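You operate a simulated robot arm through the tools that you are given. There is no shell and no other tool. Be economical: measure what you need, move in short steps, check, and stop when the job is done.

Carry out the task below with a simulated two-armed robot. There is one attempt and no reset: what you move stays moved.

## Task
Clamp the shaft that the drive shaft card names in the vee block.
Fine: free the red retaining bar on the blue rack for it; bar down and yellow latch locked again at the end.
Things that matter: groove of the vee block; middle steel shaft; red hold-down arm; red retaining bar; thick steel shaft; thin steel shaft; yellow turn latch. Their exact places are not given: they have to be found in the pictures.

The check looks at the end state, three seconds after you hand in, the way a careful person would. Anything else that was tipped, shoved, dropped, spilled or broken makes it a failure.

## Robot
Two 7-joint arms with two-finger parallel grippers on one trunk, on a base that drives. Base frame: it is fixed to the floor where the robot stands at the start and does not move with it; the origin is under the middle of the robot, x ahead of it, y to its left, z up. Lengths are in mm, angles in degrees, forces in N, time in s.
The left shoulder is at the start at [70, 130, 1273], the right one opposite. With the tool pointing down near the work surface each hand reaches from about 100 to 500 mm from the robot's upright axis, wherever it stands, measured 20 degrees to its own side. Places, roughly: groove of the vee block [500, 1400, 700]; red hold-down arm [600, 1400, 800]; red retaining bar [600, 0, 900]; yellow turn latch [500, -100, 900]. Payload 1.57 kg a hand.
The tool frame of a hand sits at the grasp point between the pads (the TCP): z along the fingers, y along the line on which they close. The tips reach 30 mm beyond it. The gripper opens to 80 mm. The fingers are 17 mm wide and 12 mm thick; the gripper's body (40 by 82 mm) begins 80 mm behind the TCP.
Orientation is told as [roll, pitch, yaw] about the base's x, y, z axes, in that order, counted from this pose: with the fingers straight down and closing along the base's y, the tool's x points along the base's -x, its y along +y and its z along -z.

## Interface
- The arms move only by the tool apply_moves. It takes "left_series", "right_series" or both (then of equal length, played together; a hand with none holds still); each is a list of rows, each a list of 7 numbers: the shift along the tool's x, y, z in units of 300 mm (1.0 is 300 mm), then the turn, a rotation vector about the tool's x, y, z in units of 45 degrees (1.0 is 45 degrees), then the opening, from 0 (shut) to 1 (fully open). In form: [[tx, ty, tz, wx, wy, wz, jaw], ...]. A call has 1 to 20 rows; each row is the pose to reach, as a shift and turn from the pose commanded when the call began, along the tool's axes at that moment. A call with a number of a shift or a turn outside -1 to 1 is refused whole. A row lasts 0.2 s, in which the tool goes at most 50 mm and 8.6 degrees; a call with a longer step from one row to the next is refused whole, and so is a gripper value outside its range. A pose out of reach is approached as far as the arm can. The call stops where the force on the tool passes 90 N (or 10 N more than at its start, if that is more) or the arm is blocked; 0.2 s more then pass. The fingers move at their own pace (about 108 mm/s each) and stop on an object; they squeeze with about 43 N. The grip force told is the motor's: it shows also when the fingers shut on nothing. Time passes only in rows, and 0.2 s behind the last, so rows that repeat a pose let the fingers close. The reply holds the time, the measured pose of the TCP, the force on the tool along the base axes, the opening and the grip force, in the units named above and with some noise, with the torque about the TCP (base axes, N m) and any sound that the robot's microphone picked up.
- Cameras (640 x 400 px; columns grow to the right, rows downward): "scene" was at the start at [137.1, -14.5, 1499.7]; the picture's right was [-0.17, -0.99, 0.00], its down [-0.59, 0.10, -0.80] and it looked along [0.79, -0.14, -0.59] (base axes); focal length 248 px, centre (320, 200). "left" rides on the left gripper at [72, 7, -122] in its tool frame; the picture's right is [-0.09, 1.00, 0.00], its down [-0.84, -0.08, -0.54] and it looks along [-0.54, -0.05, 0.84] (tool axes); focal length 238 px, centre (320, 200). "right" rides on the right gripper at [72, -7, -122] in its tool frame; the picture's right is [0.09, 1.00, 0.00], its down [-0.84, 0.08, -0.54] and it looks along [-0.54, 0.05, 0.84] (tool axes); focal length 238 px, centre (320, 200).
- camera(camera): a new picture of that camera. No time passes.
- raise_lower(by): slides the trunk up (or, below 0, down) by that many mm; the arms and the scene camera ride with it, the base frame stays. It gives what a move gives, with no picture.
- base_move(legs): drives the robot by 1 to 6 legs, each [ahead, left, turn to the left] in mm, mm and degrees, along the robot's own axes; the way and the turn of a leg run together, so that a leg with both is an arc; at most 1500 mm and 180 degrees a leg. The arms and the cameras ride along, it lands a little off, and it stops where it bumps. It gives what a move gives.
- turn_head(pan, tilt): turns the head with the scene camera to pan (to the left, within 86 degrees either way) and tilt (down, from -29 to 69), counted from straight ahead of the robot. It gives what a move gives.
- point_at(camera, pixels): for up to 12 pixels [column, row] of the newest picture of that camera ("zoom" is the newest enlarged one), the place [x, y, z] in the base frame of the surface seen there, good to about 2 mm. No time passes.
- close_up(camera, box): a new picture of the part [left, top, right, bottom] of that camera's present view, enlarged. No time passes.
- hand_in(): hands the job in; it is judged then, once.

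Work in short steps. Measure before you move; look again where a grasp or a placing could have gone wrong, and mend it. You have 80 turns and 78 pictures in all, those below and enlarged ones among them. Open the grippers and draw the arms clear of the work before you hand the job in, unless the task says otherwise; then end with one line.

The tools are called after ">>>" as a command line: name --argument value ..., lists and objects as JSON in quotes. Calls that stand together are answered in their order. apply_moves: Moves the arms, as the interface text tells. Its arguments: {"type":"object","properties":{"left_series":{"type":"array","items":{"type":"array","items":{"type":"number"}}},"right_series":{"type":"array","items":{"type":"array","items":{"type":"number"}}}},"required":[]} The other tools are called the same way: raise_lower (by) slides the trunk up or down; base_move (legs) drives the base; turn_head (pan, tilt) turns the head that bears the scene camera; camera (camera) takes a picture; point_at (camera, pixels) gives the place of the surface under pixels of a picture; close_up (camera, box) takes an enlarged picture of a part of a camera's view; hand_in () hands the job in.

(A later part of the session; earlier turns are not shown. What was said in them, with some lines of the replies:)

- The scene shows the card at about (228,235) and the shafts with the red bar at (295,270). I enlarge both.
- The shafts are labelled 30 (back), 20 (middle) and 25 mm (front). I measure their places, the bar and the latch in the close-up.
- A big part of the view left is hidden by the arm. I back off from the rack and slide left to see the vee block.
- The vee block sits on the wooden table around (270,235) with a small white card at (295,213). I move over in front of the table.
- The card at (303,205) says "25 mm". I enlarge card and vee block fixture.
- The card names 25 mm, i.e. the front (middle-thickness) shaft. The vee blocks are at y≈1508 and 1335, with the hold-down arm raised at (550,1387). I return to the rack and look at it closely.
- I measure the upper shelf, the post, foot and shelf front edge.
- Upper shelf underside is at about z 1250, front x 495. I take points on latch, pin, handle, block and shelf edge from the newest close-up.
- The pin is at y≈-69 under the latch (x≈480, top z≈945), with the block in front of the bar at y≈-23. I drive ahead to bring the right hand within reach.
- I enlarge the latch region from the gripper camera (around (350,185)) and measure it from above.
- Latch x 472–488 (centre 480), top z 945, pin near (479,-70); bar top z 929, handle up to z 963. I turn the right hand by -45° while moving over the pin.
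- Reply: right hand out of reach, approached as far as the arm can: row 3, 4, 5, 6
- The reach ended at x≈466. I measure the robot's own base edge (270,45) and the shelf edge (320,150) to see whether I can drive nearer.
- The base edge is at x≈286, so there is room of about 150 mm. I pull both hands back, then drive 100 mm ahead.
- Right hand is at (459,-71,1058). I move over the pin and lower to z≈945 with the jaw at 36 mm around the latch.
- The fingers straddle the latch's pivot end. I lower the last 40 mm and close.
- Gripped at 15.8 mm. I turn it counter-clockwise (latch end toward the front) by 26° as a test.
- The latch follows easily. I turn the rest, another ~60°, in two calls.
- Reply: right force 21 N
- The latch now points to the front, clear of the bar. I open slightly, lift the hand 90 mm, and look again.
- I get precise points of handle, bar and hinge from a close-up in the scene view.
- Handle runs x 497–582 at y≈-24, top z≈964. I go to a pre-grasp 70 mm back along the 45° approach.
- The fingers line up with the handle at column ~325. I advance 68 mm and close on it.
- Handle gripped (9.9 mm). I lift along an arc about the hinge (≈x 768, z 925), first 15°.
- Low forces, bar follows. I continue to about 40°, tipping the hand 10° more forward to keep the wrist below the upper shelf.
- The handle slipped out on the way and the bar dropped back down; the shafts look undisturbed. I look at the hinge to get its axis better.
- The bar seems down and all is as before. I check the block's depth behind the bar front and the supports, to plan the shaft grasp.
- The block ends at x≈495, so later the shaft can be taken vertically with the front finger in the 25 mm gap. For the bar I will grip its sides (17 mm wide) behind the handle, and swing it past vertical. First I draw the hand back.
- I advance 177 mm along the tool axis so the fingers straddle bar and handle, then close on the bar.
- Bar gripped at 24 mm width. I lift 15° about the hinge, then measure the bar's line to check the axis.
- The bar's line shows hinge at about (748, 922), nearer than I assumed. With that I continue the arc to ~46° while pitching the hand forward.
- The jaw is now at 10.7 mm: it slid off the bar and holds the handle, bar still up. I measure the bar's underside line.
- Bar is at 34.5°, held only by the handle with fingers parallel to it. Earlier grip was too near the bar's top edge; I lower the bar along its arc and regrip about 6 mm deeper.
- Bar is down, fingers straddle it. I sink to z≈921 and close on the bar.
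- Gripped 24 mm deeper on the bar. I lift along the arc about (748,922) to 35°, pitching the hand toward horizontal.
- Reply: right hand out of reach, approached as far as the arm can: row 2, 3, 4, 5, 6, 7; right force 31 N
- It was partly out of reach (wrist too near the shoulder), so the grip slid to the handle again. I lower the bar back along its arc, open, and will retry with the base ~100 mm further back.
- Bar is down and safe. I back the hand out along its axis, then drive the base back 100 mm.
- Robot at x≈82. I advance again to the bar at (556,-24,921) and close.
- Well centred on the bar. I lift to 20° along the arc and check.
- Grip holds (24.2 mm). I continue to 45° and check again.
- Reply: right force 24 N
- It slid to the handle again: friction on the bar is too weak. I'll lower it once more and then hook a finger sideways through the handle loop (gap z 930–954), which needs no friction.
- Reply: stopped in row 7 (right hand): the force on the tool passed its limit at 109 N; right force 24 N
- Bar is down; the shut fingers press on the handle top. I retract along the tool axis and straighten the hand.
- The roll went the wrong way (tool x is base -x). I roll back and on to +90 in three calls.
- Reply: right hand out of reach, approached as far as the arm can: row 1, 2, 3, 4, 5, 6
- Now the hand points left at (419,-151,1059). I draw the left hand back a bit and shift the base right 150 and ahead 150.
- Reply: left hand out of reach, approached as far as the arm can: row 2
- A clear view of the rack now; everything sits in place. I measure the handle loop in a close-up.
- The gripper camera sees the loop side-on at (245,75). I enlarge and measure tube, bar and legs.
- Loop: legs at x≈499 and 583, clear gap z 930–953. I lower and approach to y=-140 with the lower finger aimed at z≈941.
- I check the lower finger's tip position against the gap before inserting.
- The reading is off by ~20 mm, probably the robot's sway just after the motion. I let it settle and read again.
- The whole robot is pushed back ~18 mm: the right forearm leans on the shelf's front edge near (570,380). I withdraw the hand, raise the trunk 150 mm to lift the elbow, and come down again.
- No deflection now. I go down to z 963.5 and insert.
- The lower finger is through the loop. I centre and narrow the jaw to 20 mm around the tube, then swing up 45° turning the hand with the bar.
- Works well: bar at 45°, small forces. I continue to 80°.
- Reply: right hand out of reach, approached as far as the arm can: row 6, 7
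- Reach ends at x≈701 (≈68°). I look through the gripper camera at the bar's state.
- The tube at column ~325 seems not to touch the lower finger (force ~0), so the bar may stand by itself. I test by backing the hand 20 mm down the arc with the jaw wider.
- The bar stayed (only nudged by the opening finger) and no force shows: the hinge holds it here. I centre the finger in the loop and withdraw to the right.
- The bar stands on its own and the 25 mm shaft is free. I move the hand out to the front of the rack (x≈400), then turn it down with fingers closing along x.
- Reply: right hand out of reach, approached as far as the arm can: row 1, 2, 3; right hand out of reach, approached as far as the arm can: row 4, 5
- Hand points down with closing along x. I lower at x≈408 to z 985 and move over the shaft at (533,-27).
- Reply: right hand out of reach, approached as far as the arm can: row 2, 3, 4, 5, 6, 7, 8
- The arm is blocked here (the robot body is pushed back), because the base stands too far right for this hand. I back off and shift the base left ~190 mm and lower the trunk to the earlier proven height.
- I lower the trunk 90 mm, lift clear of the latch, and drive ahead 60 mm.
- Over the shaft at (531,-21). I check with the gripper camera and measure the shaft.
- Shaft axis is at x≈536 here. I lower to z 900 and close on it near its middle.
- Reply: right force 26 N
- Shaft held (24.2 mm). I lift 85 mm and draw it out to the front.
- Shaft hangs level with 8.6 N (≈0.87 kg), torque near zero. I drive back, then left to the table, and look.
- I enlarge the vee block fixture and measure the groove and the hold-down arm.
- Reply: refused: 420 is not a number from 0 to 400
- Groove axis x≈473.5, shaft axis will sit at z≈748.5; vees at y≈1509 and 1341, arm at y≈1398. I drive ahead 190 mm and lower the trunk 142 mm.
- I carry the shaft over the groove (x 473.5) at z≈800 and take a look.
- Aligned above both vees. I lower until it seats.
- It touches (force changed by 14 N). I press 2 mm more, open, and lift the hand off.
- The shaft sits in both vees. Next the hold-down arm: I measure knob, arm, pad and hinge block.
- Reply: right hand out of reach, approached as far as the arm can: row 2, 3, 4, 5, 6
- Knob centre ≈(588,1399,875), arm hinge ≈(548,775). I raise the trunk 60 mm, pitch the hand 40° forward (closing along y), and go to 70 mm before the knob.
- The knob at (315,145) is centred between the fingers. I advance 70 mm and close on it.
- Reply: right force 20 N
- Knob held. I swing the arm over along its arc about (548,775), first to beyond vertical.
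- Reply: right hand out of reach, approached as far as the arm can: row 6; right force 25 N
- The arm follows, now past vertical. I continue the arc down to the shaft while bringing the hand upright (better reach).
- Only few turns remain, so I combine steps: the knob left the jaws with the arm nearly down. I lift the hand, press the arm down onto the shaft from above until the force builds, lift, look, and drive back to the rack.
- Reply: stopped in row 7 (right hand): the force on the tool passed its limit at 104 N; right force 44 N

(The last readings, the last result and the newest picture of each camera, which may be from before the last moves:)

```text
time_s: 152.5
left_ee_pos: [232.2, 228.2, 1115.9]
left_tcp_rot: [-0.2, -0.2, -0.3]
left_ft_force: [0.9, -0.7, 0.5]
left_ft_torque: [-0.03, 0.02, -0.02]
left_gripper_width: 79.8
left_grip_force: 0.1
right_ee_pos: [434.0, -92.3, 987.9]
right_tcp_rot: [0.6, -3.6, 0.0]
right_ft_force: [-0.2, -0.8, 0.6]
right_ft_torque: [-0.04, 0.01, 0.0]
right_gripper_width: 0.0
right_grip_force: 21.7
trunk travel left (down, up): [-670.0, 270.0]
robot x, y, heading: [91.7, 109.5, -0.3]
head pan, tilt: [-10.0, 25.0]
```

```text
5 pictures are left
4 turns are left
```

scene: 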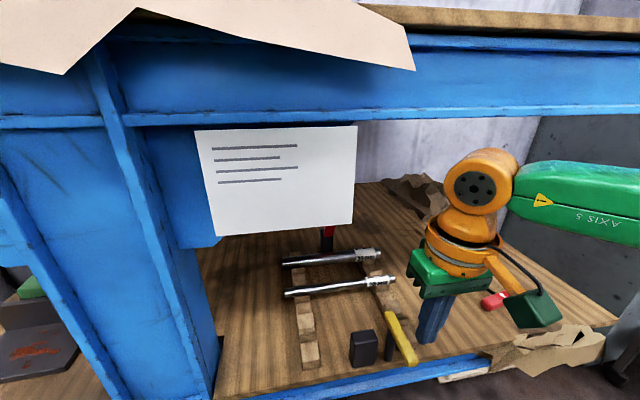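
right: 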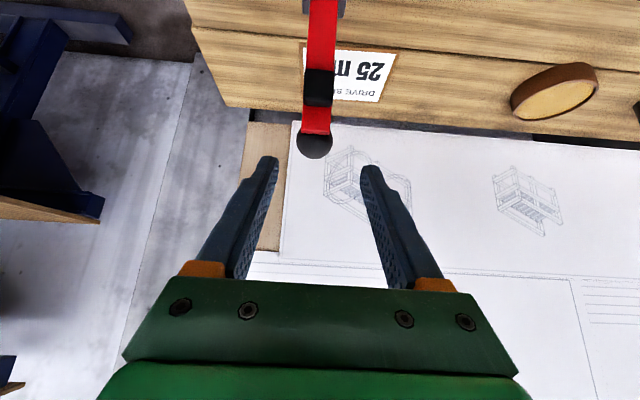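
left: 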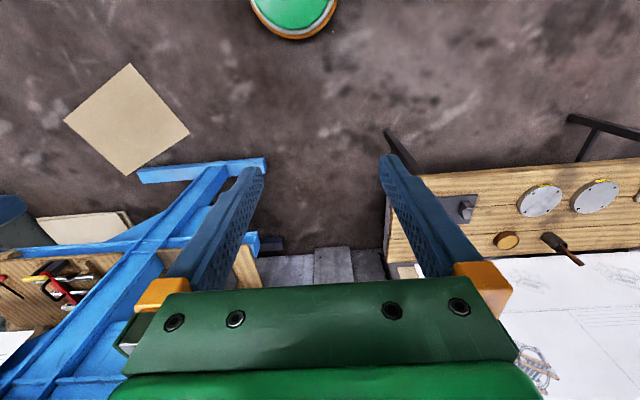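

The clamp is down on the shaft. The bar still stands up at the rack. Combining again: pitch the hand forward, grip the bar's sides at z≈1110, swing it down, open, withdraw, straighten and come over the latch.

>>> apply_moves --right_series '[[-0.02, 0.03, -0.06, 0, -0.15, 0, 0.3], [-0.045, 0.07, -0.11, 0, -0.31, 0, 0.6], [-0.07, 0.11, -0.17, 0, -0.47, 0, 0.6], [-0.095, 0.15, -0.22, 0, -0.63, 0, 0.6], [-0.12, 0.19, -0.28, 0, -0.79, 0, 0.6], [-0.141, 0.228, -0.332, 0, -0.95, 0, 0.6]]'

>>> apply_moves --right_series '[[-0.05, 0, 0.034, 0, -0.16, 0, 0.6], [-0.1, 0, 0.068, 0, -0.32, 0, 0.6], [-0.15, 0, 0.103, 0, -0.48, 0, 0.6], [-0.2, 0, 0.137, 0, -0.64, 0, 0.6], [-0.255, 0, 0.171, 0, -0.8, 0, 0.6], [-0.255, 0, 0.171, 0, -0.8, 0, 0.6]]'

>>> apply_moves --right_series '[[-0.013, 0, 0.1, 0, 0, 0, 0.6], [-0.026, 0, 0.2, 0, 0, 0, 0.6], [-0.039, 0, 0.3, 0, 0, 0, 0.6], [-0.051, 0, 0.383, 0, 0, 0, 0.6], [-0.051, 0, 0.383, 0, 0, 0, 0], [-0.051, 0, 0.383, 0, 0, 0, 0], [-0.051, 0, 0.383, 0, 0, 0, 0]]'

>>> apply_moves --right_series '[[0.029, 0, -0.045, 0, 0.02, 0, 0], [0.058, 0, -0.0885, 0, 0.05, 0, 0], [0.137, 0, -0.175, 0, 0.15, 0, 0], [0.23, 0, -0.246, 0, 0.28, 0, 0], [0.333, 0, -0.3, 0, 0.42, 0, 0], [0.445, 0, -0.335, 0, 0.58, 0, 0], [0.561, 0, -0.35, 0, 0.75, 0, 0]]'

>>> apply_moves --right_series '[[0, 0, 0, 0, 0, 0, 0.5], [0, 0, 0, 0, 0, 0, 0.5], [0, 0, -0.13, 0, 0, 0, 0.5], [0, 0, -0.26, 0, 0, 0, 0.5], [0, 0, -0.4, 0, 0, 0, 0.5], [0.037, -0.025, -0.41, 0, 0.16, 0, 0.5], [0.074, -0.05, -0.42, 0, 0.32, 0, 0.5], [0.111, -0.075, -0.44, 0, 0.48, 0, 0.6], [0.148, -0.1, -0.45, 0, 0.64, 0, 0.6], [0.185, -0.125, -0.46, 0, 0.8, 0, 0.6], [0.222, -0.153, -0.47, 0, 0.95, 0, 0.6]]'

>>> base_move --legs '[[80, 0, 0]]'

>>> turn_head --pan -15 --tilt 35

>>> camera --camera "scene"

```text
time_s: 153.9
left_ee_pos: [233.0, 228.3, 1115.0]
left_tcp_rot: [-0.2, -0.3, -0.4]
left_ft_force: [0.0, 0.3, 0.3]
left_ft_torque: [0.01, -0.02, -0.05]
left_gripper_width: 80.1
left_grip_force: 0.0
right_ee_pos: [469.5, -23.5, 1091.3]
right_tcp_rot: [0.8, -46.5, -0.5]
right_ft_force: [-0.6, 0.4, -0.5]
right_ft_torque: [-0.01, 0.02, -0.01]
right_gripper_width: 47.9
right_grip_force: 0.0
trunk travel left (down, up): [-670.0, 270.0]
robot x, y, heading: [98.2, 106.5, -0.4]
head pan, tilt: [-10.0, 25.0]
```

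```text
time_s: 155.3
left_ee_pos: [231.5, 226.6, 1115.3]
left_tcp_rot: [-0.2, -0.3, -0.4]
left_ft_force: [-0.3, 0.4, 0.5]
left_ft_torque: [-0.03, -0.02, 0.0]
left_gripper_width: 80.0
left_grip_force: 0.0
right_ee_pos: [558.8, -24.0, 1110.6]
right_tcp_rot: [4.1, -82.5, -4.2]
right_ft_force: [0.4, 0.5, -0.1]
right_ft_torque: [0.02, -0.04, 0.03]
right_gripper_width: 47.9
right_grip_force: 0.1
trunk travel left (down, up): [-670.0, 270.0]
robot x, y, heading: [92.5, 107.8, -0.3]
head pan, tilt: [-10.0, 25.0]
```

```text
time_s: 156.9
left_ee_pos: [234.1, 226.8, 1115.8]
left_tcp_rot: [-0.1, -0.2, -0.2]
left_ft_force: [0.4, 0.7, 0.1]
left_ft_torque: [-0.05, 0.02, -0.01]
left_gripper_width: 80.0
left_grip_force: 0.0
right_ee_pos: [677.7, -24.9, 1107.9]
right_tcp_rot: [3.7, -82.4, -3.8]
right_ft_force: [2.3, -0.8, -1.9]
right_ft_torque: [-0.65, -0.47, -0.42]
right_gripper_width: 23.9
right_grip_force: 36.1
trunk travel left (down, up): [-670.0, 270.0]
robot x, y, heading: [92.3, 110.4, -0.1]
head pan, tilt: [-10.0, 25.0]
```

```text
time_s: 158.5
left_ee_pos: [231.4, 228.2, 1116.5]
left_tcp_rot: [-0.1, -0.2, -0.2]
left_ft_force: [1.0, 0.3, 0.1]
left_ft_torque: [0.04, 0.01, -0.01]
left_gripper_width: 79.8
left_grip_force: 0.2
right_ee_pos: [548.1, -23.6, 956.3]
right_tcp_rot: [1.1, -48.4, -0.7]
right_ft_force: [0.2, -0.8, -0.6]
right_ft_torque: [-0.01, -0.06, -0.01]
right_gripper_width: 0.2
right_grip_force: 21.3
trunk travel left (down, up): [-670.0, 270.0]
robot x, y, heading: [93.8, 109.7, -0.4]
head pan, tilt: [-10.0, 25.0]
```

```text
time_s: 160.9
left_ee_pos: [232.9, 228.2, 1115.4]
left_tcp_rot: [-0.1, -0.2, -0.2]
left_ft_force: [0.8, -0.3, 0.3]
left_ft_torque: [-0.01, -0.02, 0.0]
left_gripper_width: 80.0
left_grip_force: 0.1
right_ee_pos: [399.1, -69.7, 999.3]
right_tcp_rot: [0.6, -5.7, 0.0]
right_ft_force: [0.4, 1.3, 0.4]
right_ft_torque: [-0.01, -0.01, -0.02]
right_gripper_width: 48.1
right_grip_force: 0.0
trunk travel left (down, up): [-670.0, 270.0]
robot x, y, heading: [94.5, 105.2, -0.5]
head pan, tilt: [-10.0, 25.0]
```

```text
time_s: 162.0
left_ee_pos: [310.1, 227.5, 1116.8]
left_tcp_rot: [-0.2, -0.4, -0.3]
left_ft_force: [-0.2, 0.1, -0.4]
left_ft_torque: [-0.04, -0.01, 0.01]
left_gripper_width: 80.0
left_grip_force: 0.0
right_ee_pos: [477.2, -69.9, 1000.6]
right_tcp_rot: [0.5, -6.0, -0.1]
right_ft_force: [1.2, 0.5, -0.9]
right_ft_torque: [-0.01, -0.01, -0.02]
right_gripper_width: 48.1
right_grip_force: 0.1
trunk travel left (down, up): [-670.0, 270.0]
robot x, y, heading: [172.2, 106.3, -0.5]
head pan, tilt: [-10.0, 25.0]
```

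```text
time_s: 162.7
left_ee_pos: [311.9, 227.3, 1115.7]
left_tcp_rot: [-0.2, -0.2, -0.3]
left_ft_force: [0.3, -0.3, 0.9]
left_ft_torque: [-0.03, 0.01, -0.04]
left_gripper_width: 79.9
left_grip_force: 0.0
right_ee_pos: [479.0, -70.4, 999.8]
right_tcp_rot: [0.5, -5.8, -0.1]
right_ft_force: [0.8, -0.1, -0.8]
right_ft_torque: [0.02, 0.0, 0.02]
right_gripper_width: 48.0
right_grip_force: 0.2
trunk travel left (down, up): [-670.0, 270.0]
robot x, y, heading: [175.4, 108.4, -0.6]
head pan, tilt: [-15.0, 35.0]
```

```text
4 pictures are left
3 turns are left
```

scene: 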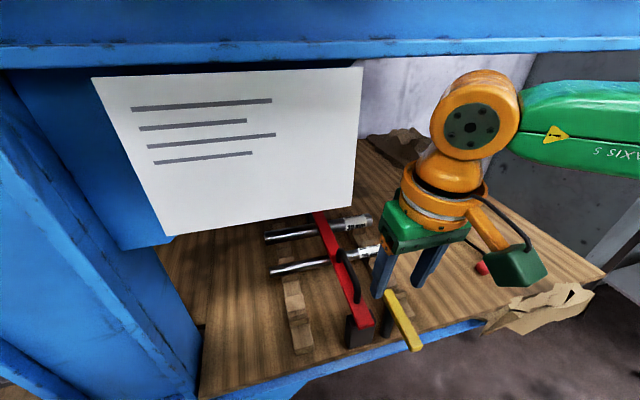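

Bar is down and the hand is over the latch pin at (479,-70,1000). I level the hand, grip the latch, turn it 90° back over the bar, release, rise and draw back, then look.

>>> apply_moves --right_series '[[0, 0, 0, 0, 0.07, 0, 0.35], [0.004, 0.001, 0.03, 0, 0.13, 0, 0.35], [0.009, 0.001, 0.09, 0, 0.13, 0, 0.35], [0.012, 0.001, 0.14, 0, 0.13, 0, 0.35], [0.0155, 0.001, 0.186, 0, 0.13, 0, 0.35], [0.0155, 0.001, 0.186, 0, 0.13, 0, 0], [0.0155, 0.001, 0.186, 0, 0.13, 0, 0], [0.0155, 0.001, 0.186, 0, 0.13, 0, 0]]'

>>> apply_moves --right_series '[[0, 0, 0, 0, 0, 0.17, 0], [0, 0, 0, 0, 0, 0.34, 0], [0, 0, 0, 0, 0, 0.51, 0], [0, 0, 0, 0, 0, 0.68, 0], [0, 0, 0, 0, 0, 0.85, 0], [0, 0, 0, 0, 0, 1, 0]]'

>>> apply_moves --right_series '[[0, 0, 0, 0, 0, 0.17, 0], [0, 0, 0, 0, 0, 0.34, 0], [0, 0, 0, 0, 0, 0.51, 0], [0, 0, 0, 0, 0, 0.68, 0], [0, 0, 0, 0, 0, 0.85, 0], [0, 0, 0, 0, 0, 1, 0], [0, 0, 0, 0, 0, 1, 0]]'

>>> apply_moves --right_series '[[0, 0, 0, 0, 0, 0, 0.35], [0, 0, 0, 0, 0, 0, 0.35], [0, 0, -0.08, 0, 0, 0, 0.35], [0, 0, -0.16, 0, 0, 0, 0.35], [0, 0, -0.22, 0, 0, 0, 0.35], [0, -0.13, -0.22, 0, 0, 0, 0.5], [0, -0.26, -0.22, 0, 0, 0, 0.5], [0, -0.38, -0.22, 0, 0, 0, 0.5]]'

>>> close_up --camera "scene" --box '[240, 180, 480, 370]'

>>> camera --camera "scene"

```text
time_s: 164.5
left_ee_pos: [308.6, 230.2, 1117.6]
left_tcp_rot: [-0.3, -0.4, -0.3]
left_ft_force: [-0.5, 0.6, 0.2]
left_ft_torque: [0.01, 0.0, -0.03]
left_gripper_width: 79.9
left_grip_force: 0.1
right_ee_pos: [479.5, -66.6, 947.2]
right_tcp_rot: [0.5, -0.7, -0.1]
right_ft_force: [22.0, -10.5, 79.4]
right_ft_torque: [1.35, -0.43, -0.05]
right_gripper_width: 23.0
right_grip_force: 35.9
trunk travel left (down, up): [-670.0, 270.0]
robot x, y, heading: [172.2, 109.2, -0.4]
head pan, tilt: [-15.0, 35.0]
```

```text
time_s: 165.9
left_ee_pos: [302.1, 234.4, 1115.9]
left_tcp_rot: [-0.7, -0.8, -0.4]
left_ft_force: [-0.2, 0.2, 0.0]
left_ft_torque: [0.01, 0.01, 0.02]
left_gripper_width: 80.1
left_grip_force: 0.1
right_ee_pos: [471.3, -61.7, 946.7]
right_tcp_rot: [0.3, -0.1, -45.2]
right_ft_force: [-10.3, 11.1, 37.7]
right_ft_torque: [0.35, 0.54, 0.26]
right_gripper_width: 15.8
right_grip_force: 30.9
trunk travel left (down, up): [-670.0, 270.0]
robot x, y, heading: [174.5, 106.4, -0.2]
head pan, tilt: [-15.0, 35.0]
```

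```text
time_s: 167.5
left_ee_pos: [311.6, 237.3, 1114.4]
left_tcp_rot: [-0.7, -0.4, -0.3]
left_ft_force: [0.3, -0.6, 0.5]
left_ft_torque: [0.0, 0.03, 0.01]
left_gripper_width: 80.0
left_grip_force: 0.2
right_ee_pos: [478.6, -60.5, 946.9]
right_tcp_rot: [0.2, 0.0, -90.1]
right_ft_force: [4.8, 19.7, 16.8]
right_ft_torque: [0.19, 0.25, 0.16]
right_gripper_width: 15.7
right_grip_force: 31.7
trunk travel left (down, up): [-670.0, 270.0]
robot x, y, heading: [174.0, 107.7, -0.3]
head pan, tilt: [-15.0, 35.0]
```

```text
time_s: 169.3
left_ee_pos: [310.7, 227.5, 1115.7]
left_tcp_rot: [-0.3, -0.3, -0.4]
left_ft_force: [0.1, 0.4, -0.1]
left_ft_torque: [0.04, -0.03, -0.01]
left_gripper_width: 80.2
left_grip_force: 0.0
right_ee_pos: [365.3, -70.0, 1011.2]
right_tcp_rot: [0.1, 0.5, -90.0]
right_ft_force: [0.2, 0.0, -0.3]
right_ft_torque: [0.0, -0.01, 0.02]
right_gripper_width: 40.1
right_grip_force: 0.1
trunk travel left (down, up): [-670.0, 270.0]
robot x, y, heading: [176.2, 111.3, -0.5]
head pan, tilt: [-15.0, 35.0]
```

```text
2.11 times, centred on (360, 275) of scene
```

zoom: 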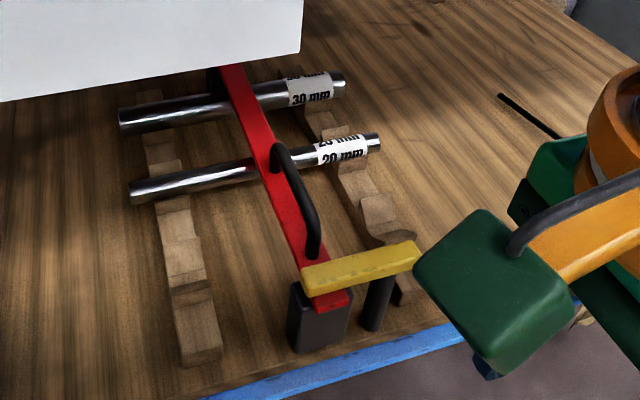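

```text
2 pictures are left
2 turns are left
```

scene: 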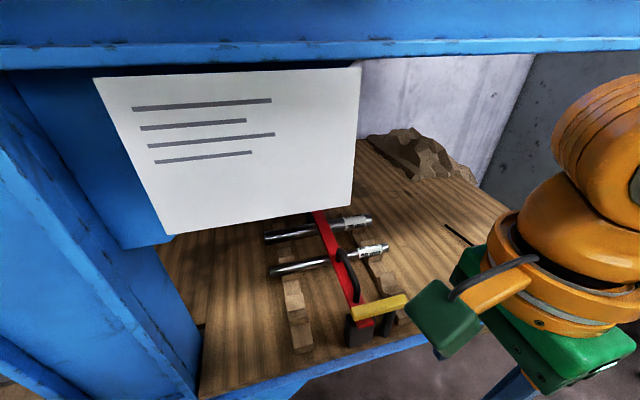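

The latch at (380,305) lies across the lowered bar as at the start, and the shaft is clamped. I open the gripper, back the robot away, and hand in.

>>> base_move --legs '[[-250, 0, 0]]'

>>> apply_moves --right_series '[[0, 0, 0, 0, 0, 0, 1], [0, 0, 0, 0, 0, 0, 1], [0, 0, 0, 0, 0, 0, 1]]'

>>> hand_in

```text
time_s: 171.1
left_ee_pos: [61.8, 228.7, 1115.3]
left_tcp_rot: [-0.2, -0.2, -0.2]
left_ft_force: [0.2, 0.1, -0.7]
left_ft_torque: [-0.02, 0.01, -0.03]
left_gripper_width: 79.6
left_grip_force: 0.0
right_ee_pos: [116.3, -67.1, 1010.4]
right_tcp_rot: [0.0, 0.5, -89.9]
right_ft_force: [0.2, -0.4, -0.4]
right_ft_torque: [0.03, 0.01, 0.02]
right_gripper_width: 39.9
right_grip_force: 0.0
trunk travel left (down, up): [-670.0, 270.0]
robot x, y, heading: [-75.6, 108.2, -0.4]
head pan, tilt: [-15.0, 35.0]
```

```text
time_s: 171.9
left_ee_pos: [60.5, 230.4, 1114.4]
left_tcp_rot: [-0.2, -0.2, -0.4]
left_ft_force: [0.0, 0.1, -0.1]
left_ft_torque: [0.02, -0.01, 0.03]
left_gripper_width: 79.8
left_grip_force: 0.0
right_ee_pos: [114.5, -67.3, 1012.1]
right_tcp_rot: [0.1, 0.5, -90.0]
right_ft_force: [0.2, -0.2, -0.2]
right_ft_torque: [-0.01, 0.02, 0.0]
right_gripper_width: 80.0
right_grip_force: 0.0
trunk travel left (down, up): [-670.0, 270.0]
robot x, y, heading: [-75.4, 108.6, -0.1]
head pan, tilt: [-15.0, 35.0]
```

```text
The job is handed in.
```

The 25 mm shaft the card names is clamped in the vee block, and the last pictures show the rack's red bar down with the yellow latch turned back across it. During the work the bar dropped shut several times, with no visible harm, and the right forearm once leaned briefly on the shelf edge. Both grippers are open, the arms are clear and the job is handed in.
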